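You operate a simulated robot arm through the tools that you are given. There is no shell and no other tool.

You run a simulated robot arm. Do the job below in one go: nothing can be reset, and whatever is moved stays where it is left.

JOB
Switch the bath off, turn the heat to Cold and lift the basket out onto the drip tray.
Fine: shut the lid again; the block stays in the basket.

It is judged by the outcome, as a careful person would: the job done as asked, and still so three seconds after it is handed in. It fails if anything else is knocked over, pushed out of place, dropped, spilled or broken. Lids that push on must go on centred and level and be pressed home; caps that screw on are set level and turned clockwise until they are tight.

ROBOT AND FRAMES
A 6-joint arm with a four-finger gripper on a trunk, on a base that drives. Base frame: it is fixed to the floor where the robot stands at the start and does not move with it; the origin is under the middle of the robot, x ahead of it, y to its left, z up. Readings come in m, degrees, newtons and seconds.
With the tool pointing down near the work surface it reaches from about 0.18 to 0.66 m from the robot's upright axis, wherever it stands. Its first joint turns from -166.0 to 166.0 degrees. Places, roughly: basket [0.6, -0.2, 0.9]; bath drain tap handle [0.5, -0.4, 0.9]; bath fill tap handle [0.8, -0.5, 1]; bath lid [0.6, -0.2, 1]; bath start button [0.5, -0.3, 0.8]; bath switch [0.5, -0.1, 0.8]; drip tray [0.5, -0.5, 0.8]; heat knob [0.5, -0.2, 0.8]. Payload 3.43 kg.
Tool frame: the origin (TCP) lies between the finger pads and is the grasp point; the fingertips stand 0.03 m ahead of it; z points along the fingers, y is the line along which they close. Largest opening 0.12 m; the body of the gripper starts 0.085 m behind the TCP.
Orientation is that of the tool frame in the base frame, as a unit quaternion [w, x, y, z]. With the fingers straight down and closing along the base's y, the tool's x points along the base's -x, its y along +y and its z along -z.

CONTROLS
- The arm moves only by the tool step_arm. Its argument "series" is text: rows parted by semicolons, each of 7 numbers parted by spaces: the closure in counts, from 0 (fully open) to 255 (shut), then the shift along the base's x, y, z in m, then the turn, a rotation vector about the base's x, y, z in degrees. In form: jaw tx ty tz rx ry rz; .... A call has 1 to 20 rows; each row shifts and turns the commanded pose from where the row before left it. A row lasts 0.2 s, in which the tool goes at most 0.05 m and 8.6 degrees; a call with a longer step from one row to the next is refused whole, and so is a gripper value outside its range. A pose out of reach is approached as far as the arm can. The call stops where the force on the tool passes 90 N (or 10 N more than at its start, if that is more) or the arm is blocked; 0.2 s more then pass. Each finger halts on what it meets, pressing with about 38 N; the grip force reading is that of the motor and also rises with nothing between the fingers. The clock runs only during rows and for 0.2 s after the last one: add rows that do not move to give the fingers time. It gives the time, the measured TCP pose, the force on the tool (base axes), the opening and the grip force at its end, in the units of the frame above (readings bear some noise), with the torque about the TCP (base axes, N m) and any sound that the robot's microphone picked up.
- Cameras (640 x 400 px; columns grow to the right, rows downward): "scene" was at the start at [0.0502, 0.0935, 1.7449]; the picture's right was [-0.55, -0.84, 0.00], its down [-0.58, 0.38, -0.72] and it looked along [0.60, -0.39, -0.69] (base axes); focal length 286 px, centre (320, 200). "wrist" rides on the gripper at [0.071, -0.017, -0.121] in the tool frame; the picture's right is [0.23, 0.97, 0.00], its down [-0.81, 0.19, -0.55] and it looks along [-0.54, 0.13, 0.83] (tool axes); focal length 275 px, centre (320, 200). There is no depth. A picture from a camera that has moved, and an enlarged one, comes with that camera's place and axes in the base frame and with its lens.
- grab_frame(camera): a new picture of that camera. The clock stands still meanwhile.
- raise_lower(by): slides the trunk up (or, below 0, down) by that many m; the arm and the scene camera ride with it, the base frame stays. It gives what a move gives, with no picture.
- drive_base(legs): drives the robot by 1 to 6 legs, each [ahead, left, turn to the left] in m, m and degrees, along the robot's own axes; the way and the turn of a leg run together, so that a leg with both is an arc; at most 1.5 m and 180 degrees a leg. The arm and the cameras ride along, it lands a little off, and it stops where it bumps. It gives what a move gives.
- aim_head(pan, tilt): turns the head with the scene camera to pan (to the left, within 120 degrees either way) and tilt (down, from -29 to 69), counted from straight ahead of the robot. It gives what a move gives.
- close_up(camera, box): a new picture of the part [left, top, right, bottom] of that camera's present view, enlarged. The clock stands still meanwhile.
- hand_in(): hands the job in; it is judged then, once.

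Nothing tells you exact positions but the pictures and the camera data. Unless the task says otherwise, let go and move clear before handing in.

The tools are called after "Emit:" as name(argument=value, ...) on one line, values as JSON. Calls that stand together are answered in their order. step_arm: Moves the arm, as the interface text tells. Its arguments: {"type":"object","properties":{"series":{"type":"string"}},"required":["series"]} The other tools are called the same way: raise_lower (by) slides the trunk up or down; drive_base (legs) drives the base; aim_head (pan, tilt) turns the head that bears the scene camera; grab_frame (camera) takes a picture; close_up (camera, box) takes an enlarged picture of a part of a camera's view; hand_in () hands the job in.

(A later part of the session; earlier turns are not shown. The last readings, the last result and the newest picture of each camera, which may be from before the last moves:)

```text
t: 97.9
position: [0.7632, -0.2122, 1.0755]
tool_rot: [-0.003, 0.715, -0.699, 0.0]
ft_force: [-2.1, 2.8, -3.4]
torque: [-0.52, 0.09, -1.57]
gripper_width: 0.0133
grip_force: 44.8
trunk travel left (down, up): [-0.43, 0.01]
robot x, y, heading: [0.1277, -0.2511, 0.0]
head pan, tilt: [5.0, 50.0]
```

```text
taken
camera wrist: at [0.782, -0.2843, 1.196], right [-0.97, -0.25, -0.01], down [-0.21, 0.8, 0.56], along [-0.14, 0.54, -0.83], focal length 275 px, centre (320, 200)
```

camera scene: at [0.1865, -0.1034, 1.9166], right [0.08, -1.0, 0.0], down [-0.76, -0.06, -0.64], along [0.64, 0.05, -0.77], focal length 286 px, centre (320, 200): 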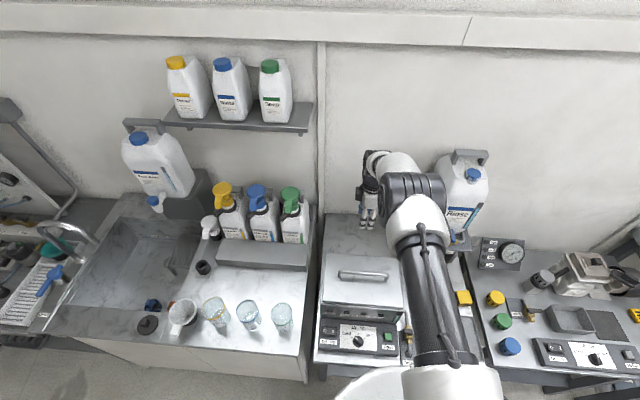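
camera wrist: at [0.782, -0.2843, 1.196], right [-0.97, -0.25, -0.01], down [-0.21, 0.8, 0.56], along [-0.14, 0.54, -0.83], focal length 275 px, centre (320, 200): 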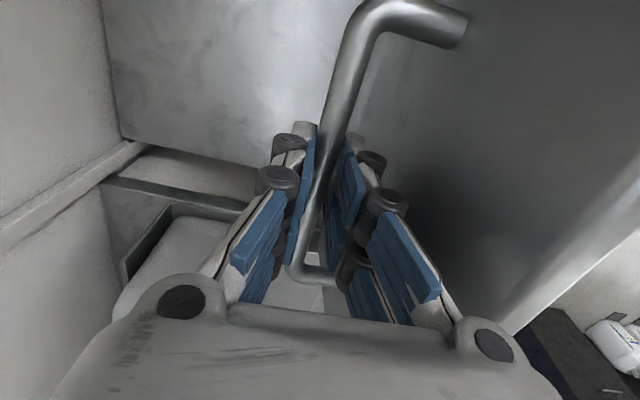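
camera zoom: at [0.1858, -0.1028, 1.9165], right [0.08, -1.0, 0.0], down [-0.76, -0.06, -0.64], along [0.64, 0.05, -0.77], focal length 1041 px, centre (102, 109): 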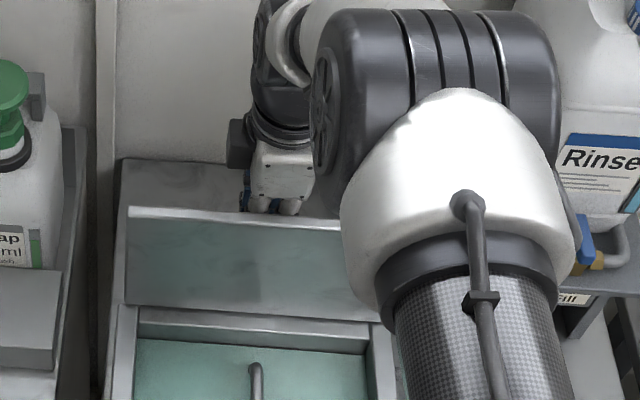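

Nearly vertical and still light. I'll take it past vertical toward 97° and watch for contact or a stop.

Emit:
step_arm(series="255 0.0042 0 -0.0022 0 0 0; 255 0.0042 0 -0.0022 0 0 0; 255 0.0042 0 -0.0022 0 0 0; 255 0.0039 0 -0.0026 0 0 0; 255 0 0 0 0 0 0")

Emit:
step_arm(series="255 0.0039 0 -0.0028 0 0 0; 255 0.0039 0 -0.0028 0 0 0; 255 0 0 0 0 0 0")

Emit:
close_up(camera="scene", box=[310, 170, 450, 280])

Emit:
grab_frame(camera="wrist")

```text
t: 99.1
position: [0.7733, -0.2125, 1.0703]
tool_rot: [-0.002, 0.716, -0.698, -0.002]
ft_force: [-19.5, 2.7, 27.0]
torque: [-0.34, 3.56, -2.17]
gripper_width: 0.0131
grip_force: 45.1
trunk travel left (down, up): [-0.43, 0.01]
robot x, y, heading: [0.1246, -0.2461, -0.2]
head pan, tilt: [5.0, 50.0]
```

```text
t: 99.9
position: [0.7751, -0.2127, 1.0686]
tool_rot: [0.001, 0.715, -0.699, -0.005]
ft_force: [-37.8, 5.1, 68.4]
torque: [0.11, 7.77, -2.49]
gripper_width: 0.0136
grip_force: 45.3
trunk travel left (down, up): [-0.43, 0.01]
robot x, y, heading: [0.1255, -0.2495, -0.1]
head pan, tilt: [5.0, 50.0]
```

```text
3.64 times, centred on (380, 225) of scene
camera zoom: at [0.1713, -0.1028, 1.9173], right [0.08, -1.0, 0.0], down [-0.76, -0.06, -0.65], along [0.65, 0.05, -0.76], focal length 1041 px, centre (102, 109)
```

zoom: 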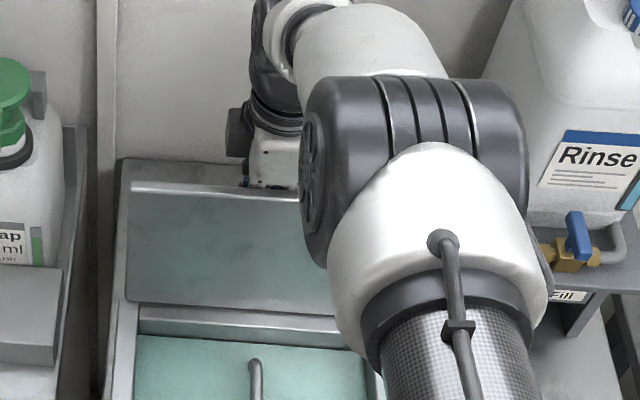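

```text
taken
camera wrist: at [0.7959, -0.2843, 1.1894], right [-0.97, -0.25, 0.01], down [-0.21, 0.8, 0.56], along [-0.15, 0.54, -0.83], focal length 275 px, centre (320, 200)
```

wrist: 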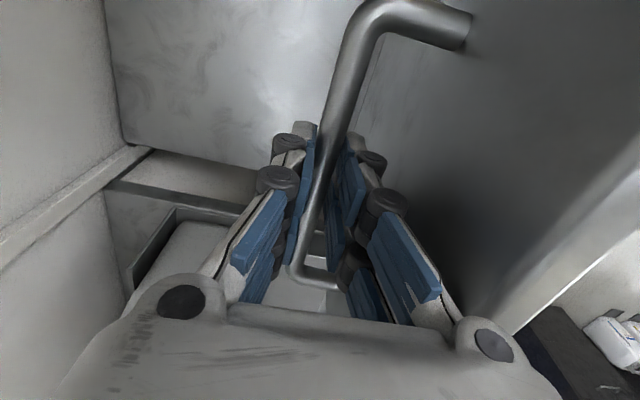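

The palm has reached the lid's top edge at about 88°. I'll back off a few degrees and lean the tool back, body away from the lid, to gain clearance.

Emit:
step_arm(series="255 -0.0039 0 0.0028 0 0 0; 255 -0.0039 0 0.0028 0 0 0; 255 -0.0039 0 0.0026 0 0 0; 255 -0.004 0 0.002 0 0 0; 255 -0.004 0 0.002 0 0 0; 255 0 0 0 0 0 0")

Emit:
step_arm(series="255 0.001 0 0 0 4 0; 255 0.001 0 0 0 4 0; 255 0 0 0 0 4 0; 255 0 0 0 0 0 0")

Emit:
grab_frame(camera="wrist")

```text
t: 101.3
position: [0.766, -0.2135, 1.072]
tool_rot: [-0.002, 0.716, -0.698, -0.001]
ft_force: [1.1, 2.4, 0.0]
torque: [0.08, -0.06, -1.59]
gripper_width: 0.0137
grip_force: 44.7
trunk travel left (down, up): [-0.43, 0.01]
robot x, y, heading: [0.1248, -0.2485, -0.3]
head pan, tilt: [5.0, 50.0]
```

```text
t: 102.3
position: [0.7564, -0.2122, 1.0791]
tool_rot: [0.071, 0.712, -0.695, -0.076]
ft_force: [0.3, 3.0, -1.2]
torque: [0.18, -0.02, -1.69]
gripper_width: 0.0131
grip_force: 45.2
out of reach, approached as far as the arm can: row 3
trunk travel left (down, up): [-0.43, 0.01]
robot x, y, heading: [0.1273, -0.2502, -0.4]
head pan, tilt: [5.0, 50.0]
```

```text
taken
camera wrist: at [0.8005, -0.2846, 1.1926], right [-0.95, -0.25, 0.2], down [-0.09, 0.8, 0.59], along [-0.31, 0.54, -0.78], focal length 275 px, centre (320, 200)
```

wrist: 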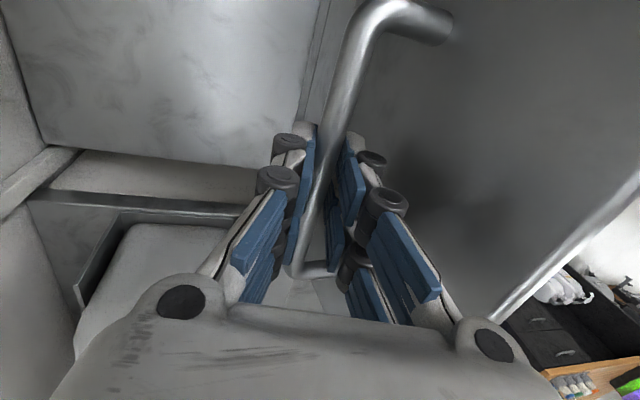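

Leaning further isn't reachable, so I'll straighten again. The load is nearly zero here, so I'll loosen to a loose cage around the bar and slide the fingers up a centimetre, which gives the palm clearance.

Emit:
step_arm(series="255 0 0 0 0 -4 0; 255 0 0 0 0 -4 0; 255 0 0 0 0 -4 0; 255 0 0 0 0 0 0")

Emit:
step_arm(series="218 0 0 0 0 0 0; 218 0 0 0 0 0 0; 218 0 0 0.003 0 0 0; 218 0 0 0.003 0 0 0; 218 0 0 0 0 0 0")

Emit:
grab_frame(camera="wrist")

Emit:
close_up(camera="scene", box=[310, 170, 450, 280])

```text
t: 103.3
position: [0.7554, -0.2117, 1.0797]
tool_rot: [-0.003, 0.716, -0.698, -0.001]
ft_force: [-4.0, 3.1, -6.3]
torque: [-0.31, 0.2, -1.61]
gripper_width: 0.0133
grip_force: 44.7
trunk travel left (down, up): [-0.43, 0.01]
robot x, y, heading: [0.1313, -0.2486, -0.3]
head pan, tilt: [5.0, 50.0]
```

```text
t: 104.5
position: [0.7563, -0.2125, 1.0856]
tool_rot: [-0.003, 0.715, -0.699, -0.001]
ft_force: [0.3, -0.5, 0.0]
torque: [-0.03, 0.0, 0.02]
gripper_width: 0.0172
grip_force: 0.1
trunk travel left (down, up): [-0.43, 0.01]
robot x, y, heading: [0.1259, -0.249, -0.2]
head pan, tilt: [5.0, 50.0]
```

```text
taken
camera wrist: at [0.7764, -0.2851, 1.2054], right [-0.97, -0.25, -0.01], down [-0.21, 0.8, 0.56], along [-0.14, 0.54, -0.83], focal length 275 px, centre (320, 200)
```

wrist: 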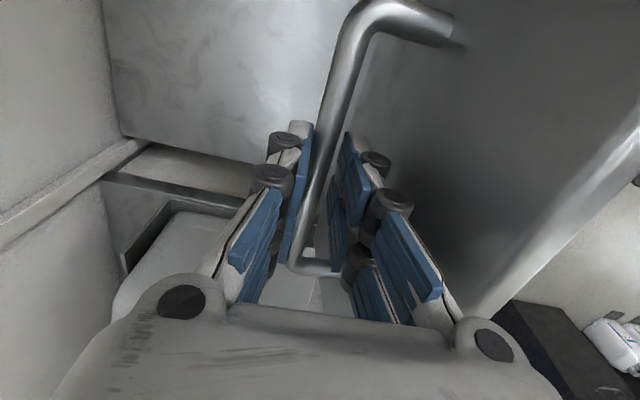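

```text
3.64 times, centred on (380, 225) of scene
camera zoom: at [0.1859, -0.1034, 1.9166], right [0.08, -1.0, 0.0], down [-0.76, -0.06, -0.64], along [0.64, 0.05, -0.77], focal length 1041 px, centre (102, 109)
```

zoom: 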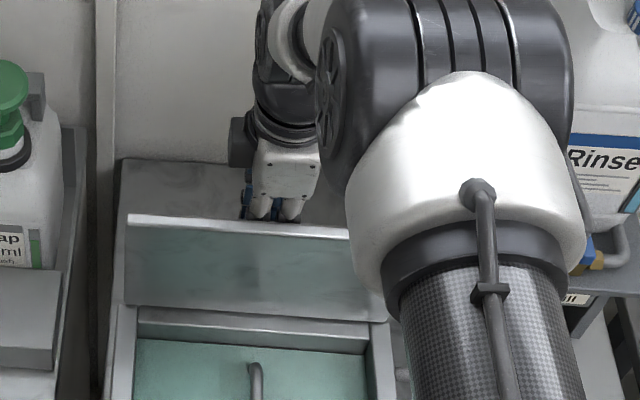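

The lid stays put with zero load in the loose cage. I'll raise slightly more, then push it past vertical with the front finger.

Emit:
step_arm(series="218 0 0 0.003 0 0 0; 218 0.005 0 -0.001 0 0 0; 218 0.005 0 -0.002 0 0 0; 218 0.005 0 -0.0025 0 0 0; 218 0.005 0 -0.0028 0 0 0; 218 0 0 0 0 0 0")

Emit:
close_up(camera="scene", box=[310, 170, 450, 280])

Emit:
grab_frame(camera="wrist")

```text
t: 105.9
position: [0.7778, -0.2129, 1.08]
tool_rot: [-0.004, 0.715, -0.699, -0.002]
ft_force: [-0.2, 0.3, -0.1]
torque: [-0.01, 0.07, -0.01]
gripper_width: 0.0177
grip_force: 0.4
trunk travel left (down, up): [-0.43, 0.01]
robot x, y, heading: [0.1278, -0.2495, -0.2]
head pan, tilt: [5.0, 50.0]
```

```text
3.64 times, centred on (380, 225) of scene
camera zoom: at [0.1857, -0.1035, 1.9166], right [0.08, -1.0, 0.0], down [-0.76, -0.06, -0.64], along [0.64, 0.05, -0.77], focal length 1041 px, centre (102, 109)
```

zoom: 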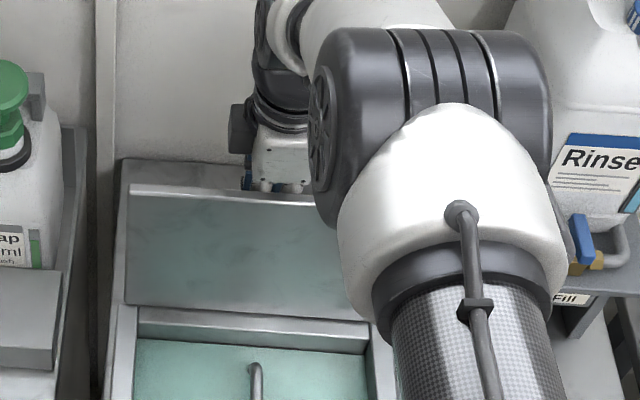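

```text
taken
camera wrist: at [0.7961, -0.2855, 1.1999], right [-0.97, -0.25, -0.01], down [-0.21, 0.8, 0.56], along [-0.14, 0.54, -0.83], focal length 275 px, centre (320, 200)
```

wrist: 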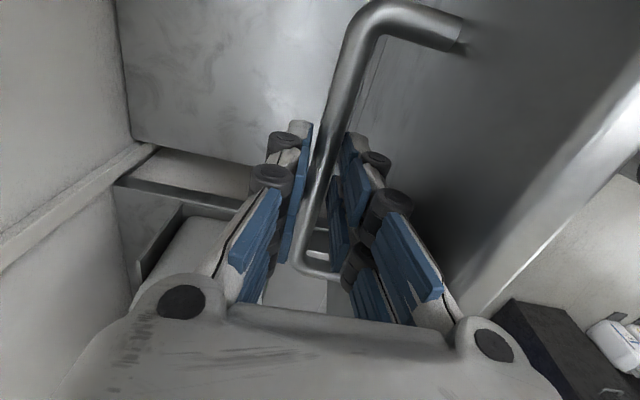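

Now at about 90° with no load. A few more degrees.

Emit:
step_arm(series="218 0.004 0 -0.0026 0 0 0; 218 0.0039 0 -0.0028 0 0 0; 218 0.0038 0 -0.003 0 0 0; 218 0 0 0 0 0 0")

Emit:
close_up(camera="scene", box=[310, 170, 450, 280])

Emit:
grab_frame(camera="wrist")

```text
t: 106.9
position: [0.7859, -0.2137, 1.0717]
tool_rot: [-0.004, 0.716, -0.698, 0.0]
ft_force: [-7.7, -0.2, 17.0]
torque: [-0.02, 2.12, -0.69]
gripper_width: 0.029
grip_force: 10.1
trunk travel left (down, up): [-0.43, 0.01]
robot x, y, heading: [0.1274, -0.2449, -0.1]
head pan, tilt: [5.0, 50.0]
```

```text
3.64 times, centred on (380, 225) of scene
camera zoom: at [0.1824, -0.1034, 1.9167], right [0.08, -1.0, 0.0], down [-0.76, -0.06, -0.64], along [0.64, 0.05, -0.76], focal length 1041 px, centre (102, 109)
```

zoom: 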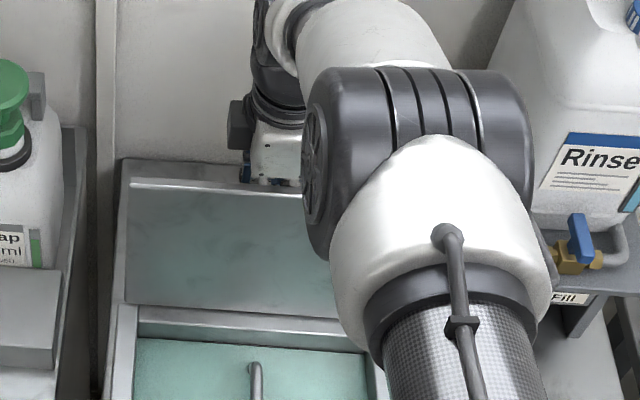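

```text
taken
camera wrist: at [0.8059, -0.2854, 1.1921], right [-0.97, -0.25, -0.01], down [-0.21, 0.8, 0.56], along [-0.14, 0.54, -0.83], focal length 275 px, centre (320, 200)
```

wrist: 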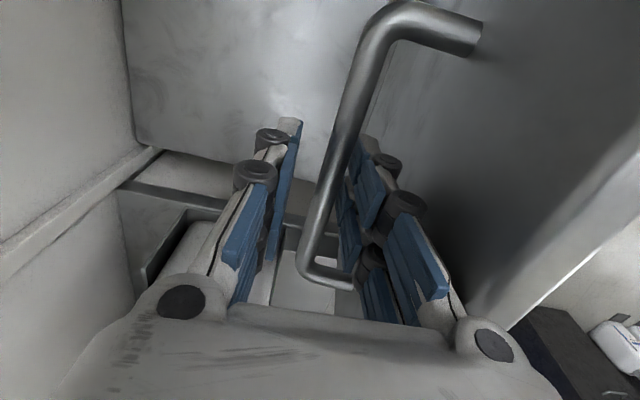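

The fingers are being spread slightly, so the lid has reached its stop a little past vertical (about 92°). I'll ease the front finger off the bar by a few millimetres and see if the lid stays.

Emit:
step_arm(series="180 -0.002 0 0.003 0 0 0; 175 0 0 0 0 0 0; 175 0 0 0 0 0 0; 175 0 0 0 0 0 0; 175 0 0 0 0 0 0")

Emit:
grab_frame(camera="wrist")

Emit:
close_up(camera="scene", box=[310, 170, 450, 280])

```text
t: 108.1
position: [0.787, -0.2131, 1.0747]
tool_rot: [-0.004, 0.715, -0.699, -0.001]
ft_force: [0.7, -0.4, 0.5]
torque: [-0.01, 0.01, 0.02]
gripper_width: 0.0377
grip_force: 0.1
trunk travel left (down, up): [-0.43, 0.01]
robot x, y, heading: [0.1234, -0.2488, -0.1]
head pan, tilt: [5.0, 50.0]
```

```text
taken
camera wrist: at [0.8066, -0.2857, 1.1943], right [-0.97, -0.25, -0.01], down [-0.21, 0.8, 0.56], along [-0.14, 0.54, -0.83], focal length 275 px, centre (320, 200)
```

wrist: 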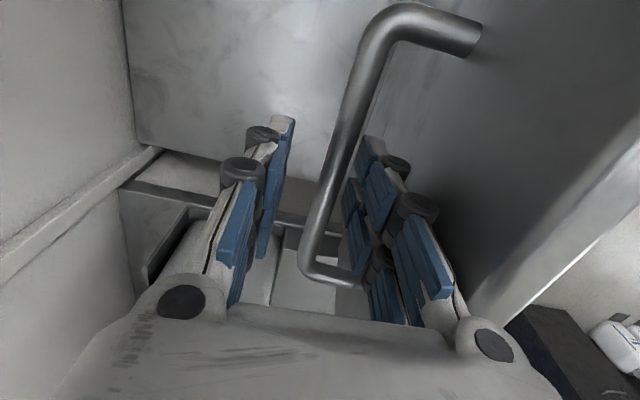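

```text
3.64 times, centred on (380, 225) of scene
camera zoom: at [0.186, -0.1034, 1.9166], right [0.08, -1.0, 0.0], down [-0.76, -0.06, -0.64], along [0.64, 0.05, -0.77], focal length 1041 px, centre (102, 109)
```

zoom: 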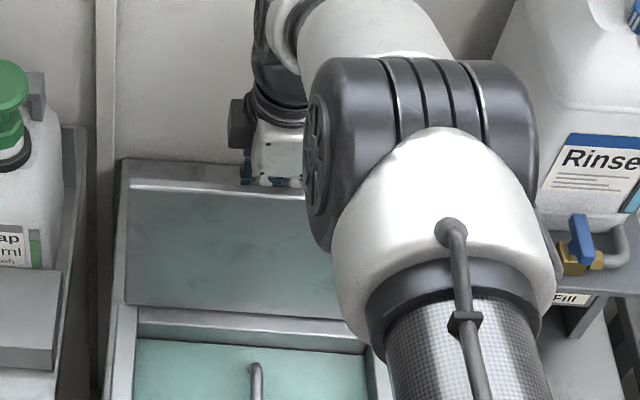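

The lid stands open by itself. I'll withdraw straight up slowly.

Emit:
step_arm(series="175 0 0 0.01 0 0 0; 175 0 0 0.015 0 0 0; 175 0 0 0.02 0 0 0; 175 0 0 0.03 0 0 0; 175 0 0 0.035 0 0 0; 175 0 0 0.035 0 0 0; 175 0 0 0 0 0 0")

Emit:
grab_frame(camera="wrist")

Emit:
grab_frame(camera="scene")

```text
t: 109.7
position: [0.7863, -0.2149, 1.2195]
tool_rot: [-0.003, 0.716, -0.698, -0.001]
ft_force: [-0.1, 0.1, -1.0]
torque: [0.03, 0.01, 0.02]
gripper_width: 0.0374
grip_force: 0.2
trunk travel left (down, up): [-0.43, 0.01]
robot x, y, heading: [0.1263, -0.248, -0.1]
head pan, tilt: [5.0, 50.0]
```

```text
taken
camera wrist: at [0.8055, -0.2869, 1.3397], right [-0.97, -0.25, 0.0], down [-0.21, 0.8, 0.56], along [-0.14, 0.54, -0.83], focal length 275 px, centre (320, 200)
```

wrist: 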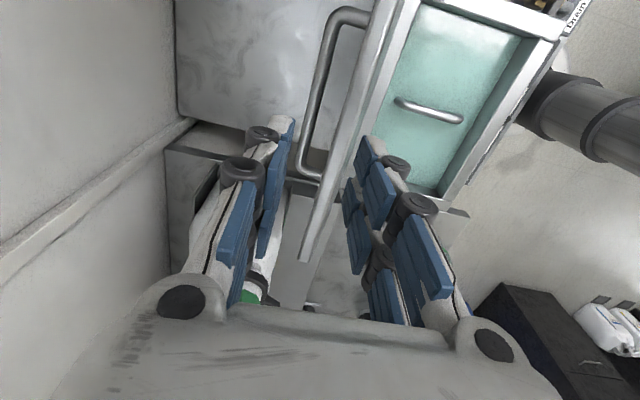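

```text
taken
camera scene: at [0.1866, -0.1033, 1.9165], right [0.08, -1.0, 0.0], down [-0.76, -0.06, -0.64], along [0.64, 0.05, -0.77], focal length 286 px, centre (320, 200)
```

scene: 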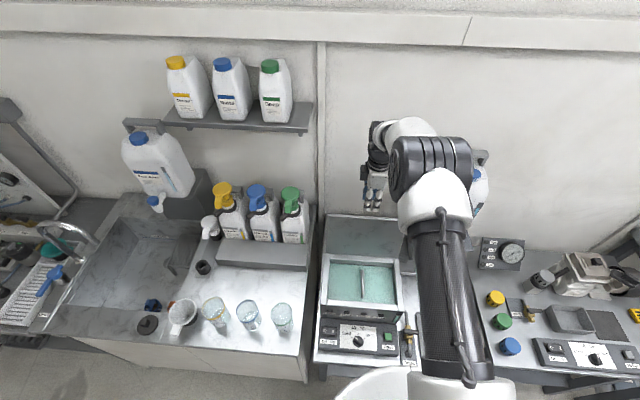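

The lid stays open and the basket's handle is visible, running along x in the middle of the bath. I'll move back over the bath and yaw to straight for gripping it.

Emit:
step_arm(series="175 -0.03 0 0.01 0 0 0; 175 -0.04 0 0 0 0 0; 175 -0.04 0 0 0 0 0; 175 -0.04 0 0 0 0 0; 175 -0.04 0 0 0 0 0; 175 -0.02 0 0 0 0 0; 175 0 0 0 0 0 0")

Emit:
step_arm(series="140 0 0 0 0 0 -7.5; 100 0 0 0 0 0 -7.5; 100 0 0 0 0 0 -7.5; 100 0 0 0 0 0 -7.5; 100 0 0 0 0 0 -7.5; 100 0 0 0 0 0 -7.5; 100 0 0 0 0 0 -7.5; 100 0 0 0 0 0 -7.5; 100 0 0 0 0 0 -7.5; 100 0 0 0 0 0 -7.5; 100 0 0 0 0 0 -7.5; 100 0 0 0 0 0 -7.5; 100 0 0 0 0 0 0")

Emit:
grab_frame(camera="wrist")

Emit:
grab_frame(camera="scene")

```text
t: 111.3
position: [0.5755, -0.2139, 1.2301]
tool_rot: [-0.004, 0.716, -0.698, -0.001]
ft_force: [0.3, 0.2, -0.2]
torque: [0.03, -0.03, 0.02]
gripper_width: 0.0377
grip_force: 0.2
trunk travel left (down, up): [-0.43, 0.01]
robot x, y, heading: [0.1255, -0.2484, -0.1]
head pan, tilt: [5.0, 50.0]
```

```text
t: 114.1
position: [0.576, -0.2135, 1.2294]
tool_rot: [0.004, -0.012, 1.0, -0.001]
ft_force: [-0.7, 0.4, -0.5]
torque: [0.02, -0.01, -0.02]
gripper_width: 0.073
grip_force: 0.0
trunk travel left (down, up): [-0.43, 0.01]
robot x, y, heading: [0.1246, -0.2469, -0.2]
head pan, tilt: [5.0, 50.0]
```

```text
taken
camera wrist: at [0.5066, -0.2318, 1.3491], right [-0.25, 0.97, -0.01], down [0.8, 0.21, 0.56], along [0.54, 0.14, -0.83], focal length 275 px, centre (320, 200)
```

wrist: 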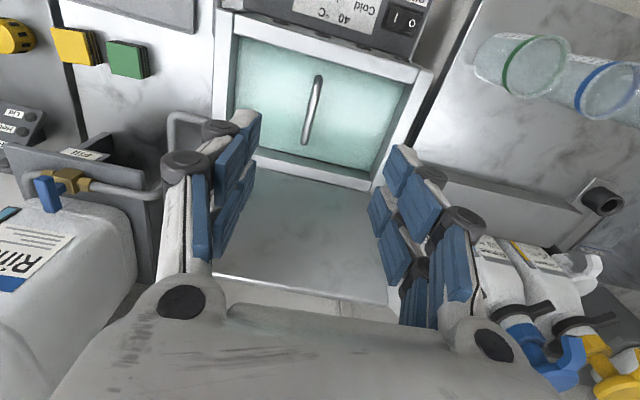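

```text
taken
camera scene: at [0.1858, -0.1034, 1.9166], right [0.08, -1.0, 0.0], down [-0.76, -0.06, -0.64], along [0.64, 0.05, -0.77], focal length 286 px, centre (320, 200)
```

scene: 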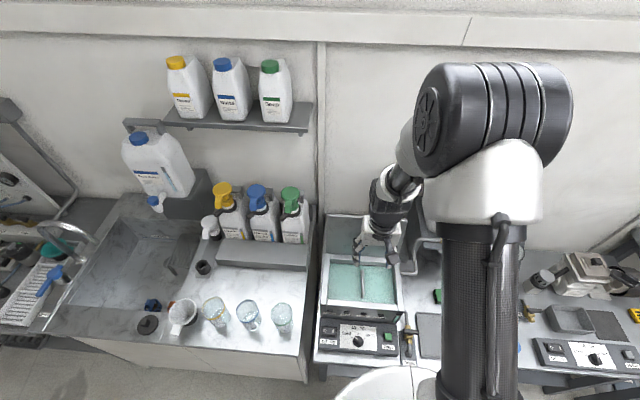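

Emit:
close_up(camera="wrist", box=[200, 20, 440, 190])

Emit:
close_up(camera="scene", box=[310, 240, 410, 320])

```text
2.35 times, centred on (320, 105) of wrist
camera zoom: at [0.5066, -0.2318, 1.3491], right [-0.25, 0.97, -0.01], down [0.8, 0.21, 0.56], along [0.54, 0.14, -0.83], focal length 648 px, centre (320, 424)
```

zoom: 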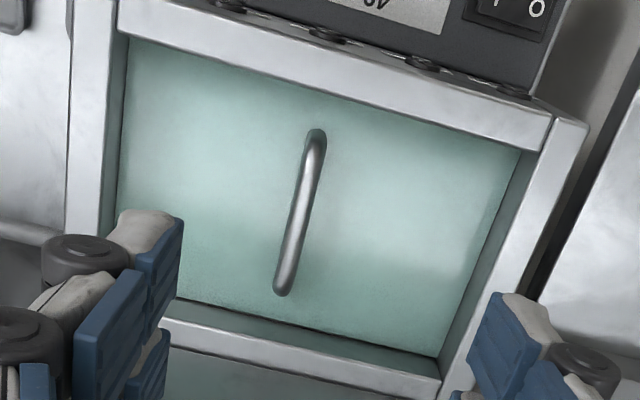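

```text
5.00 times, centred on (360, 280) of scene
camera zoom: at [0.1858, -0.1034, 1.9166], right [0.08, -1.0, 0.0], down [-0.76, -0.06, -0.64], along [0.64, 0.05, -0.77], focal length 1432 px, centre (120, -200)
```

zoom: 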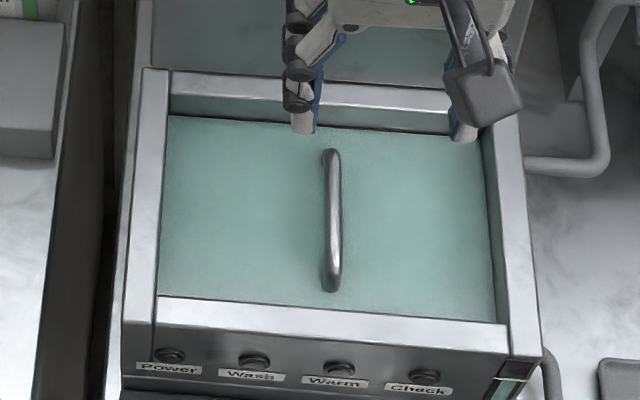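

The basket's arch handle runs x≈0.58–0.68 at y≈−0.215, its top near z≈0.945. I'll lower over its middle and check alignment part way.

Emit:
step_arm(series="120 0.02 0 -0.04 0 0 0; 140 0.02 0 -0.04 0 0 0; 140 0.012 0 -0.045 0 0 0; 140 0 0 -0.045 0 0 0; 140 0 0 -0.04 0 0 0; 140 0 0 0 0 0 0")

Emit:
grab_frame(camera="wrist")

Emit:
close_up(camera="scene", box=[310, 220, 430, 320])

```text
t: 115.5
position: [0.6275, -0.2163, 1.0205]
tool_rot: [0.003, -0.013, 1.0, -0.002]
ft_force: [0.3, -0.8, -0.4]
torque: [-0.02, -0.01, 0.0]
gripper_width: 0.0539
grip_force: 0.1
trunk travel left (down, up): [-0.43, 0.01]
robot x, y, heading: [0.1275, -0.2493, 0.1]
head pan, tilt: [5.0, 50.0]
```

```text
taken
camera wrist: at [0.5576, -0.234, 1.1399], right [-0.25, 0.97, -0.01], down [0.8, 0.21, 0.56], along [0.54, 0.14, -0.83], focal length 275 px, centre (320, 200)
```

wrist: 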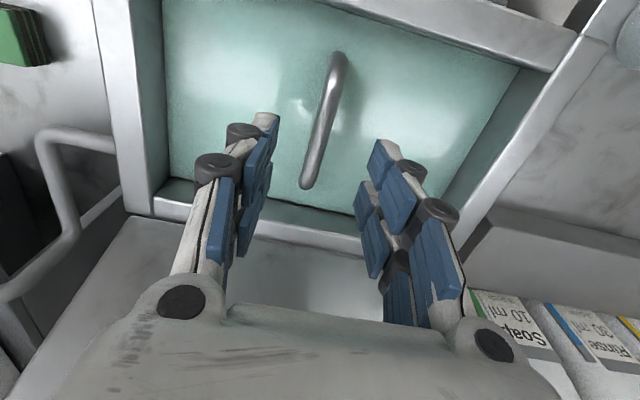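

```text
4.00 times, centred on (370, 270) of scene
camera zoom: at [0.1852, -0.1034, 1.9166], right [0.08, -1.0, 0.0], down [-0.76, -0.06, -0.64], along [0.64, 0.05, -0.77], focal length 1145 px, centre (120, -80)
```

zoom: 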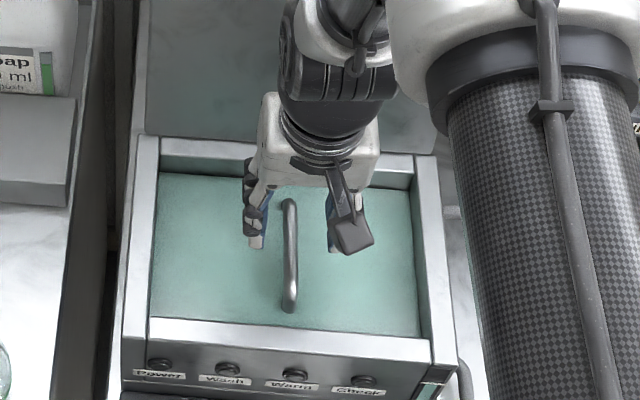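

Well aligned. I'll descend around the handle.

Emit:
step_arm(series="140 0 0 -0.025 0 0 0; 140 0 0 -0.02 0 0 0; 140 0 0 -0.015 0 0 0; 140 0 0 0 0 0 0")

Emit:
grab_frame(camera="wrist")

Emit:
close_up(camera="scene", box=[310, 220, 430, 320])

```text
t: 116.5
position: [0.6259, -0.213, 0.9577]
tool_rot: [0.004, -0.012, 1.0, -0.002]
ft_force: [0.0, -0.4, 0.1]
torque: [0.02, 0.0, 0.01]
gripper_width: 0.0539
grip_force: 0.0
trunk travel left (down, up): [-0.43, 0.01]
robot x, y, heading: [0.1278, -0.2462, -0.3]
head pan, tilt: [5.0, 50.0]
```

```text
taken
camera wrist: at [0.5564, -0.2317, 1.0787], right [-0.25, 0.97, -0.01], down [0.8, 0.21, 0.56], along [0.54, 0.14, -0.83], focal length 275 px, centre (320, 200)
```

wrist: 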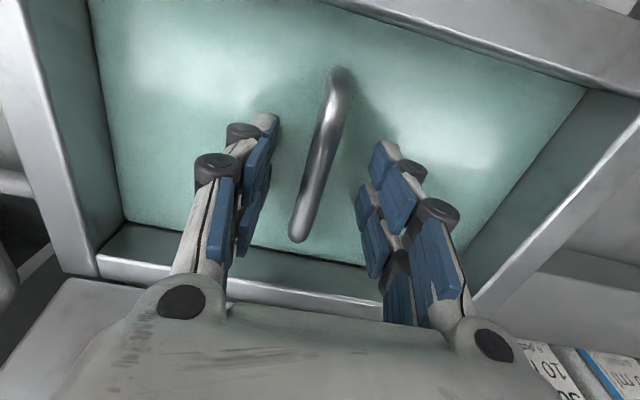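

```text
4.00 times, centred on (370, 270) of scene
camera zoom: at [0.1855, -0.1034, 1.9166], right [0.08, -1.0, 0.0], down [-0.76, -0.06, -0.64], along [0.64, 0.05, -0.77], focal length 1145 px, centre (120, -80)
```

zoom: 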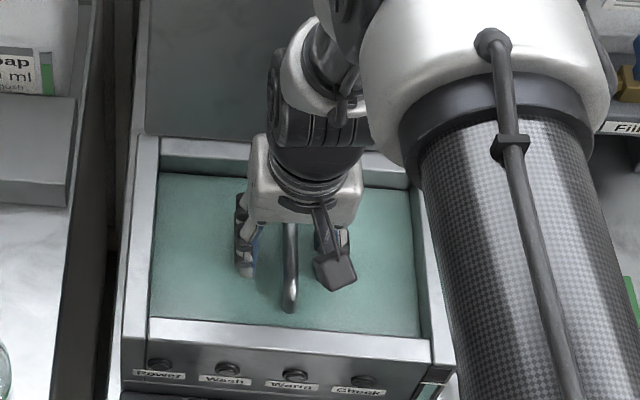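

The handle bar is at z≈0.94, between the fingers. I'll lower 8 mm more and grip.

Emit:
step_arm(series="140 0.001 -0.001 -0.008 0 0 0; 200 0 0 0 0 0 0; 255 0 0 0 0 0 0; 255 0 0 0 0 0 0; 255 0 0 0 0 0 0; 255 0 0 0 0 0 0")

Emit:
step_arm(series="255 0 0 0.005 0 0 0; 255 0 0 0.005 0 0 0; 255 0 0 0.005 0 0 0; 255 0 0 0 0 0 0")

Emit:
grab_frame(camera="wrist")

Emit:
close_up(camera="scene", box=[310, 220, 430, 320])

```text
t: 117.9
position: [0.6291, -0.2135, 0.9506]
tool_rot: [0.003, -0.012, 1.0, -0.001]
ft_force: [1.0, 0.0, -1.0]
torque: [-0.02, -0.07, -0.03]
gripper_width: 0.0101
grip_force: 37.7
trunk travel left (down, up): [-0.43, 0.01]
robot x, y, heading: [0.1257, -0.2479, -0.1]
head pan, tilt: [5.0, 50.0]
```

```text
t: 118.9
position: [0.6284, -0.2141, 0.9666]
tool_rot: [0.003, -0.012, 1.0, -0.002]
ft_force: [-0.2, 0.6, -3.6]
torque: [-0.07, 0.01, -0.02]
gripper_width: 0.0099
grip_force: 38.2
trunk travel left (down, up): [-0.43, 0.01]
robot x, y, heading: [0.1264, -0.2456, -0.1]
head pan, tilt: [5.0, 50.0]
```

```text
taken
camera wrist: at [0.5589, -0.2326, 1.0872], right [-0.25, 0.97, -0.01], down [0.8, 0.21, 0.56], along [0.54, 0.14, -0.83], focal length 275 px, centre (320, 200)
```

wrist: 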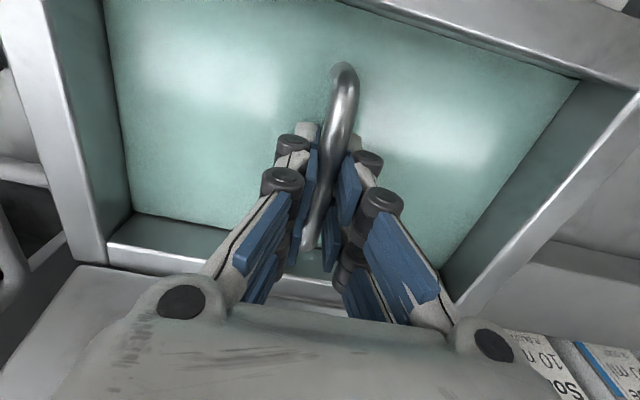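

```text
4.00 times, centred on (370, 270) of scene
camera zoom: at [0.1863, -0.1033, 1.9165], right [0.08, -1.0, 0.0], down [-0.76, -0.06, -0.64], along [0.64, 0.05, -0.77], focal length 1145 px, centre (120, -80)
```

zoom: 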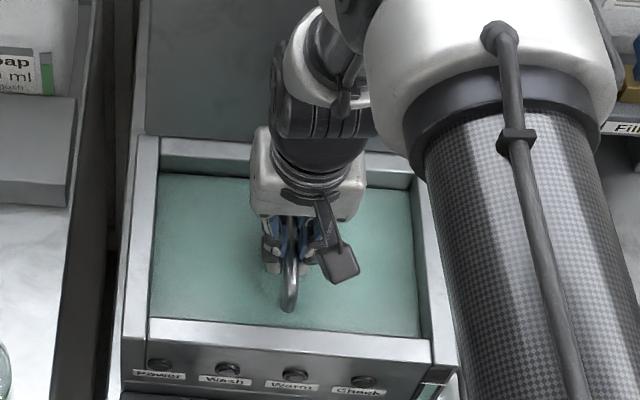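

The basket is lifting with a light load (~4 N). I'll raise it slowly and watch it come out.

Emit:
step_arm(series="255 0 0 0.008 0 0 0; 255 0 0 0.008 0 0 0; 255 0 0 0.008 0 0 0; 255 0 0 0.008 0 0 0; 255 0 0 0.008 0 0 0; 255 0 0 0.008 0 0 0; 255 0 0 0 0 0 0")

Emit:
grab_frame(camera="wrist")

Emit:
close_up(camera="scene", box=[310, 220, 430, 320])

```text
t: 120.5
position: [0.631, -0.2146, 1.0134]
tool_rot: [0.003, -0.013, 1.0, -0.002]
ft_force: [0.5, 1.2, -3.5]
torque: [-0.1, -0.01, 0.02]
gripper_width: 0.0098
grip_force: 38.1
trunk travel left (down, up): [-0.43, 0.01]
robot x, y, heading: [0.128, -0.2473, -0.4]
head pan, tilt: [5.0, 50.0]
```

```text
taken
camera wrist: at [0.56, -0.2331, 1.1344], right [-0.25, 0.97, -0.01], down [0.8, 0.21, 0.56], along [0.54, 0.14, -0.83], focal length 275 px, centre (320, 200)
```

wrist: 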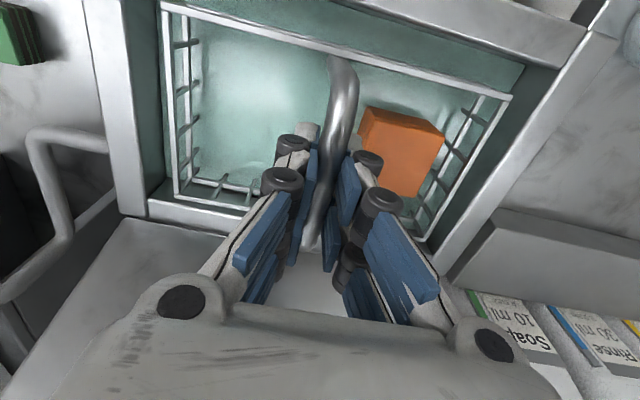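

```text
4.00 times, centred on (370, 270) of scene
camera zoom: at [0.1863, -0.1033, 1.9165], right [0.08, -1.0, 0.0], down [-0.76, -0.06, -0.64], along [0.64, 0.05, -0.77], focal length 1145 px, centre (120, -80)
```

zoom: 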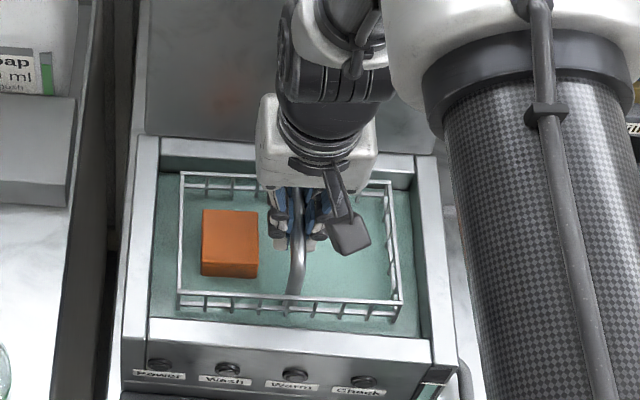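

The basket, with the orange block on its left side, is coming out level. I'll keep lifting slowly until it's fully above the rim.

Emit:
step_arm(series="255 0 0 0.01 0 0 0; 255 0 0 0.01 0 0 0; 255 0 0 0.01 0 0 0; 255 0 0 0.01 0 0 0; 255 0 0 0.01 0 0 0; 255 0 0 0.01 0 0 0; 255 0 0 0.01 0 0 0; 255 0 0 0.01 0 0 0; 255 0 0 0 0 0 0")

Emit:
grab_frame(camera="wrist")

Emit:
grab_frame(camera="scene")

```text
t: 122.5
position: [0.6303, -0.2144, 1.0941]
tool_rot: [0.002, -0.012, 1.0, -0.002]
ft_force: [0.5, -0.1, -4.7]
torque: [-0.06, -0.01, 0.02]
gripper_width: 0.0098
grip_force: 38.3
trunk travel left (down, up): [-0.43, 0.01]
robot x, y, heading: [0.1294, -0.2508, 0.0]
head pan, tilt: [5.0, 50.0]
```

```text
taken
camera wrist: at [0.5601, -0.2332, 1.2148], right [-0.25, 0.97, -0.01], down [0.8, 0.21, 0.56], along [0.54, 0.14, -0.83], focal length 275 px, centre (320, 200)
```

wrist: 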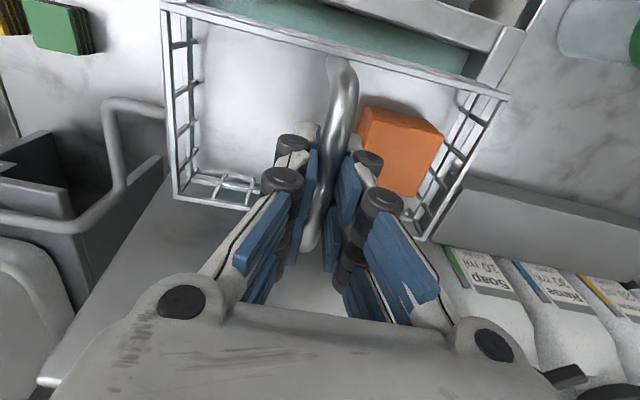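

```text
taken
camera scene: at [0.1864, -0.1033, 1.9165], right [0.08, -1.0, 0.0], down [-0.76, -0.06, -0.64], along [0.64, 0.05, -0.77], focal length 286 px, centre (320, 200)
```

scene: 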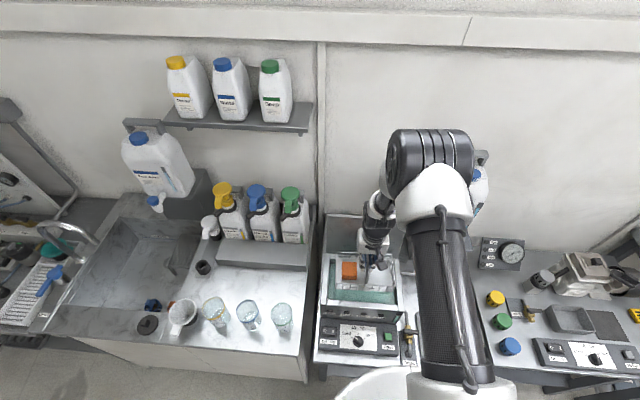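

Emit:
close_up(camera="scene", box=[310, 220, 430, 320])

Emit:
close_up(camera="wrist", box=[140, 0, 540, 250])

```text
4.00 times, centred on (370, 270) of scene
camera zoom: at [0.1864, -0.1033, 1.9165], right [0.08, -1.0, 0.0], down [-0.76, -0.06, -0.64], along [0.64, 0.05, -0.77], focal length 1145 px, centre (120, -80)
```

zoom: 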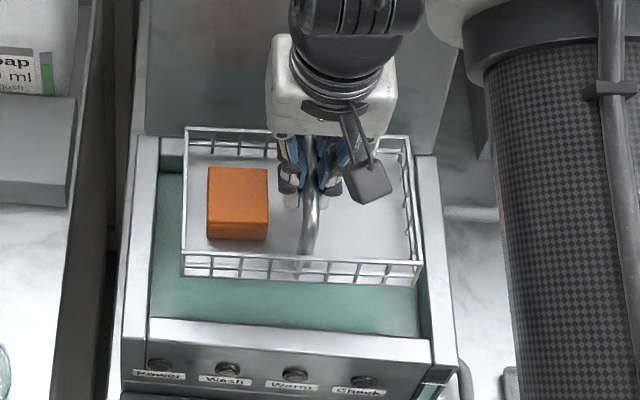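

```text
1.60 times, centred on (340, 125) of wrist
camera zoom: at [0.5601, -0.2332, 1.2148], right [-0.25, 0.97, -0.01], down [0.8, 0.21, 0.56], along [0.54, 0.14, -0.83], focal length 440 px, centre (288, 320)
```

zoom: 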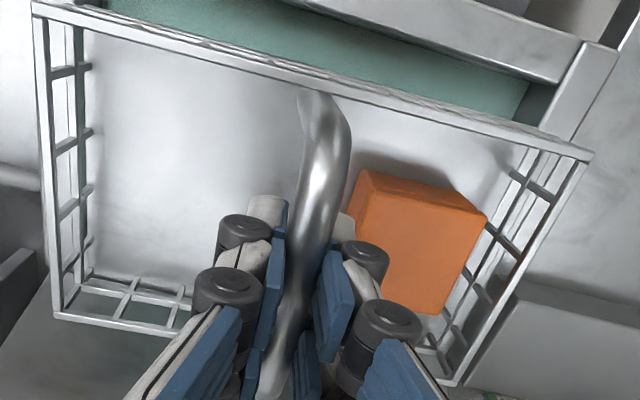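

The basket is clear of the rim. It's about 0.12 × 0.19 m, and the tray (about 0.15 × 0.21 m) is centred near [0.508, −0.541]. I'll raise a bit more, draw it toward me, then carry it sideways over the tray.

Emit:
step_arm(series="255 0 0 0.012 0 0 0; 255 0 0 0.012 0 0 0; 255 0 0 0.012 0 0 0; 255 0 0 0.012 0 0 0; 255 -0.015 0 0 0 0 0; 255 -0.02 0 0 0 0 0; 255 -0.02 0 0 0 0 0; 255 -0.02 0 0 0 0 0; 255 -0.02 -0.005 0 0 0 0; 255 -0.015 -0.015 0 0 0 0; 255 -0.01 -0.02 0 0 0 0; 255 0 -0.02 0 0 0 0; 255 0 -0.015 0 0 0 0; 255 0 0 0 0 0 0")

Emit:
aim_head(pan=-25, tilt=50)

Emit:
grab_frame(camera="scene")

Emit:
grab_frame(camera="wrist")

```text
t: 125.5
position: [0.5089, -0.2883, 1.1419]
tool_rot: [0.003, -0.012, 1.0, -0.002]
ft_force: [0.4, 0.0, -3.3]
torque: [-0.09, 0.01, 0.0]
gripper_width: 0.0097
grip_force: 38.0
trunk travel left (down, up): [-0.43, 0.01]
robot x, y, heading: [0.1257, -0.2498, -0.3]
head pan, tilt: [5.0, 50.0]
```

```text
t: 126.4
position: [0.5095, -0.2873, 1.1414]
tool_rot: [0.003, -0.013, 1.0, -0.001]
ft_force: [-0.3, 0.0, -3.8]
torque: [-0.06, -0.03, 0.0]
gripper_width: 0.0097
grip_force: 37.4
trunk travel left (down, up): [-0.43, 0.01]
robot x, y, heading: [0.1266, -0.2493, -0.3]
head pan, tilt: [-25.0, 50.0]
```

```text
taken
camera scene: at [0.1792, -0.1424, 1.9165], right [-0.43, -0.91, 0.0], down [-0.69, 0.33, -0.64], along [0.58, -0.27, -0.77], focal length 286 px, centre (320, 200)
```

scene: 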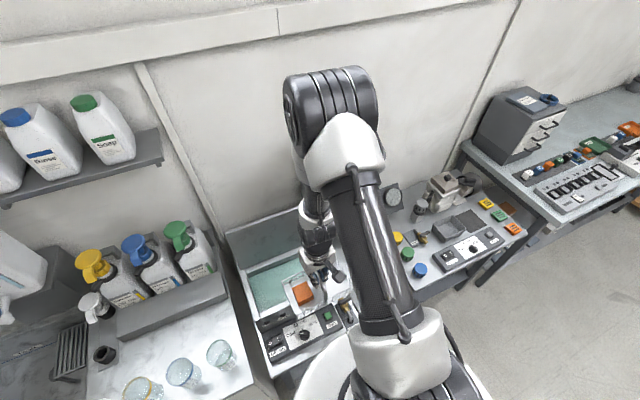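

```text
taken
camera wrist: at [0.4389, -0.3068, 1.2626], right [-0.25, 0.97, -0.01], down [0.8, 0.21, 0.56], along [0.54, 0.14, -0.83], focal length 275 px, centre (320, 200)
```

wrist: 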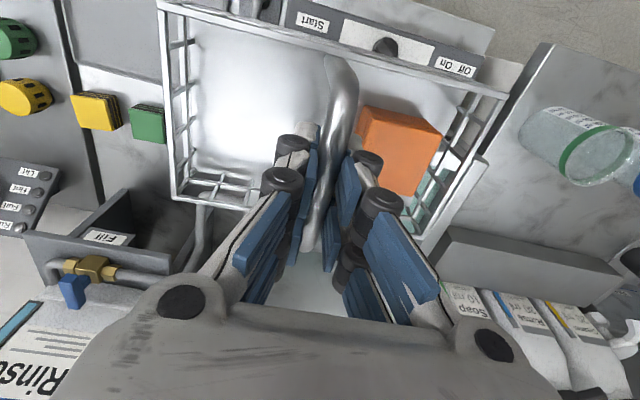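

All steady. Now sideways to above the tray.

Emit:
step_arm(series="255 0 -0.01 0 0 0 0; 255 0 -0.02 0 0 0 0; 255 0 -0.02 0 0 0 0; 255 0 -0.02 0 0 0 0; 255 0 -0.02 0 0 0 0; 255 0 -0.02 0 0 0 0; 255 0 -0.02 0 0 0 0; 255 0 -0.02 0 0 0 0; 255 0 -0.02 0 0 0 0; 255 0 -0.02 0 0 0 0; 255 0 -0.02 0 0 0 0; 255 0 -0.02 0 0 0 0; 255 0 -0.015 0 0 0 0; 255 0 -0.008 0 0 0 0; 255 0 0 0 0 0 0")

Emit:
grab_frame(camera="wrist")

Emit:
grab_frame(camera="scene")

```text
t: 129.6
position: [0.509, -0.5429, 1.1416]
tool_rot: [0.002, -0.013, 1.0, -0.002]
ft_force: [-0.3, -0.5, -3.9]
torque: [-0.08, -0.02, 0.05]
gripper_width: 0.0099
grip_force: 37.8
trunk travel left (down, up): [-0.43, 0.01]
robot x, y, heading: [0.1246, -0.2519, -0.2]
head pan, tilt: [-25.0, 50.0]
```

```text
taken
camera wrist: at [0.4391, -0.5612, 1.2623], right [-0.25, 0.97, -0.01], down [0.8, 0.21, 0.56], along [0.54, 0.14, -0.83], focal length 275 px, centre (320, 200)
```

wrist: 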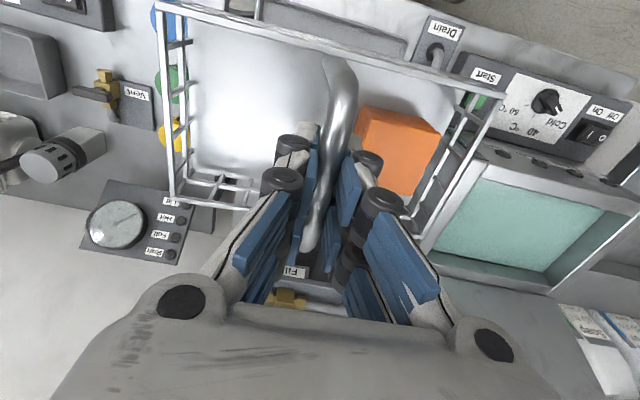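

```text
taken
camera scene: at [0.1791, -0.1426, 1.9166], right [-0.43, -0.9, 0.0], down [-0.69, 0.33, -0.64], along [0.58, -0.27, -0.77], focal length 286 px, centre (320, 200)
```

scene: 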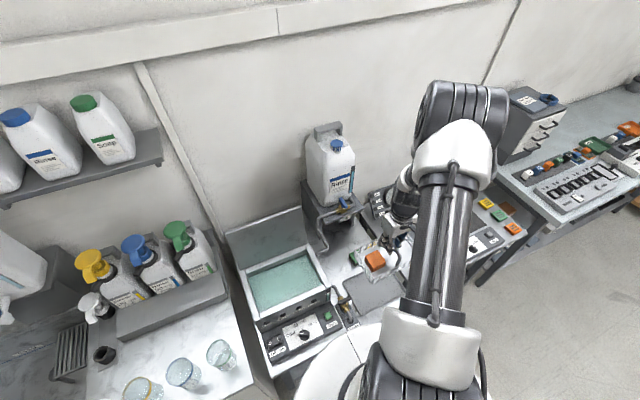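

Emit:
close_up(camera="scene", box=[320, 220, 440, 320])

Emit:
close_up(camera="wrist", box=[140, 0, 540, 250])

```text
4.00 times, centred on (380, 270) of scene
camera zoom: at [0.1791, -0.1426, 1.9166], right [-0.43, -0.9, 0.0], down [-0.69, 0.33, -0.64], along [0.58, -0.27, -0.77], focal length 1145 px, centre (80, -80)
```

zoom: 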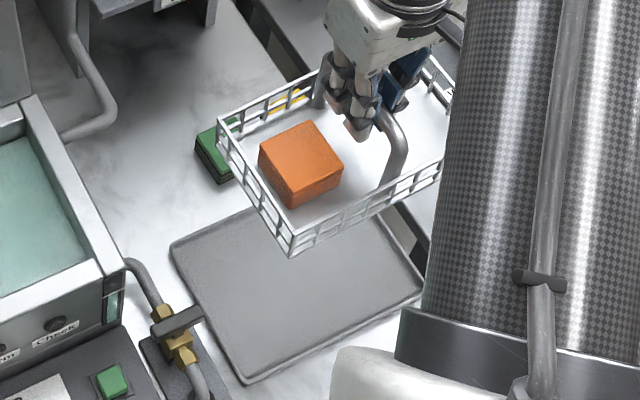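

```text
1.60 times, centred on (340, 125) of wrist
camera zoom: at [0.4391, -0.5612, 1.2623], right [-0.25, 0.97, -0.01], down [0.8, 0.21, 0.56], along [0.54, 0.14, -0.83], focal length 440 px, centre (288, 320)
```

zoom: 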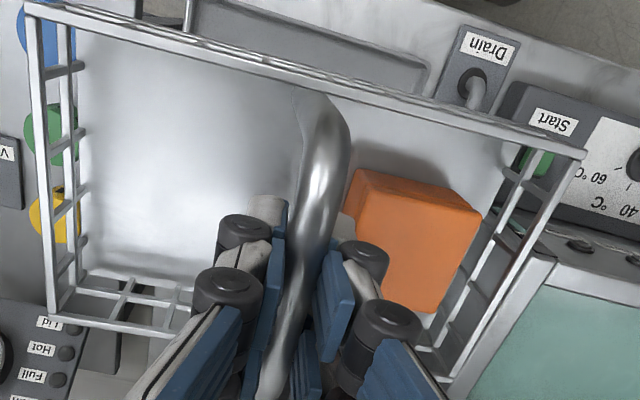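

The basket is above the tray. Averaging the views puts the tray's centre at about [0.51, −0.537], so I'll nudge and lower partway, then re-check alignment.

Emit:
step_arm(series="255 0.001 0.005 -0.02 0 0 0; 255 0 0 -0.025 0 0 0; 255 0 0 -0.025 0 0 0; 255 0 0 -0.025 0 0 0; 255 0 0 -0.025 0 0 0; 255 0 0 -0.025 0 0 0; 255 0 0 -0.025 0 0 0; 255 0 0 0 0 0 0")

Emit:
close_up(camera="scene", box=[320, 230, 440, 330])

Emit:
close_up(camera="wrist", box=[140, 0, 540, 250])

```text
t: 131.4
position: [0.5118, -0.5356, 0.973]
tool_rot: [0.003, -0.012, 1.0, -0.001]
ft_force: [0.1, 0.2, -3.9]
torque: [-0.1, -0.01, -0.02]
gripper_width: 0.0095
grip_force: 38.2
trunk travel left (down, up): [-0.43, 0.01]
robot x, y, heading: [0.1267, -0.2444, -0.2]
head pan, tilt: [-25.0, 50.0]
```

```text
4.00 times, centred on (380, 280) of scene
camera zoom: at [0.1788, -0.1426, 1.9166], right [-0.43, -0.9, 0.0], down [-0.69, 0.33, -0.64], along [0.58, -0.27, -0.77], focal length 1145 px, centre (80, -120)
```

zoom: 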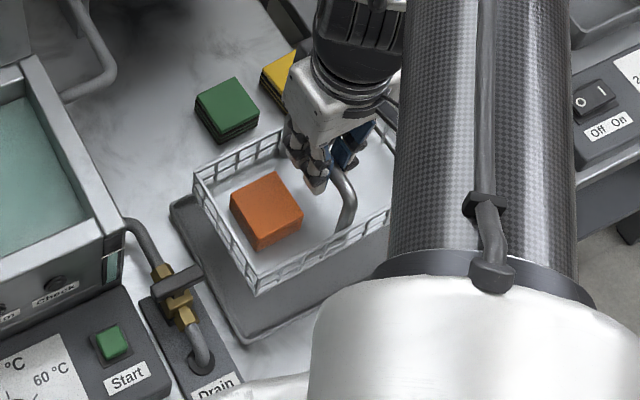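

```text
1.60 times, centred on (340, 125) of wrist
camera zoom: at [0.442, -0.5551, 1.0935], right [-0.25, 0.97, -0.01], down [0.8, 0.21, 0.56], along [0.54, 0.14, -0.83], focal length 440 px, centre (288, 320)
```

zoom: 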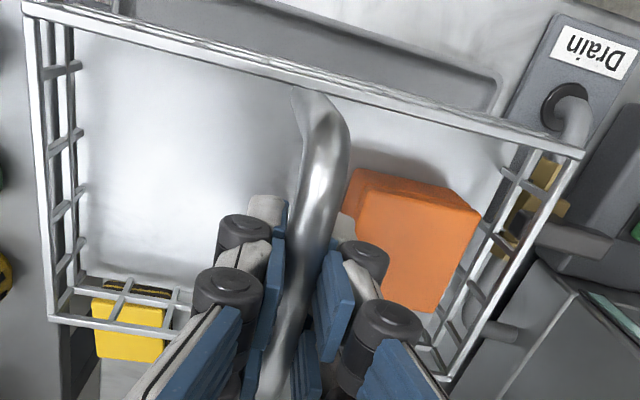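

Emit:
step_arm(series="255 -0.001 -0.002 -0.02 0 0 0; 255 0 0 -0.02 0 0 0; 255 0 0 -0.015 0 0 0; 255 0 0 0 0 0 0")

Emit:
close_up(camera="scene", box=[350, 250, 430, 320])

Emit:
close_up(camera="wrist", box=[140, 0, 540, 250])

```text
t: 132.4
position: [0.5106, -0.5385, 0.9172]
tool_rot: [0.003, -0.013, 1.0, -0.001]
ft_force: [0.6, 0.5, -4.0]
torque: [-0.09, -0.02, 0.02]
gripper_width: 0.0099
grip_force: 37.9
trunk travel left (down, up): [-0.43, 0.01]
robot x, y, heading: [0.1258, -0.2447, -0.3]
head pan, tilt: [-25.0, 50.0]
```

```text
5.71 times, centred on (390, 285) of scene
camera zoom: at [0.1789, -0.1427, 1.9166], right [-0.43, -0.9, 0.0], down [-0.69, 0.33, -0.64], along [0.58, -0.27, -0.77], focal length 1636 px, centre (-80, -286)
```

zoom: 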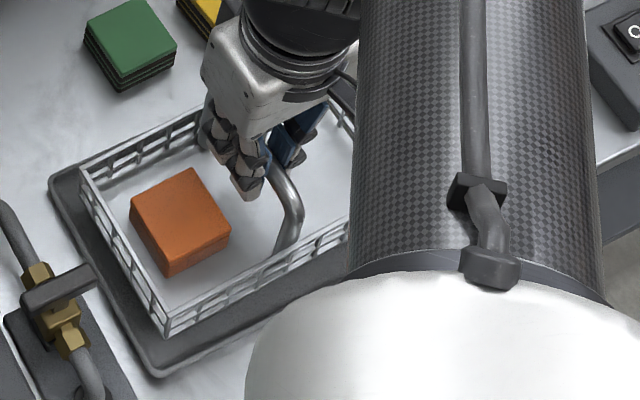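

```text
1.60 times, centred on (340, 125) of wrist
camera zoom: at [0.4409, -0.5573, 1.0374], right [-0.25, 0.97, -0.01], down [0.8, 0.21, 0.56], along [0.54, 0.14, -0.83], focal length 440 px, centre (288, 320)
```

zoom: 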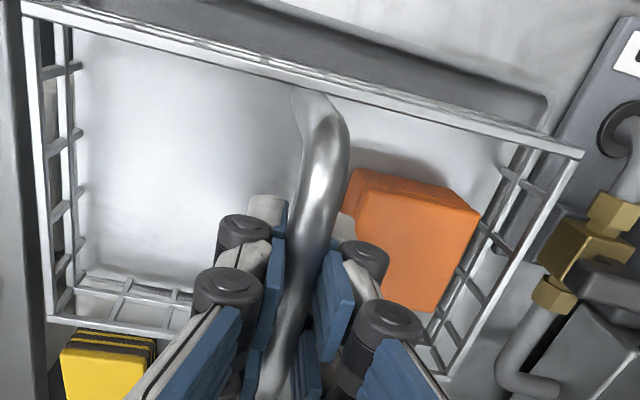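

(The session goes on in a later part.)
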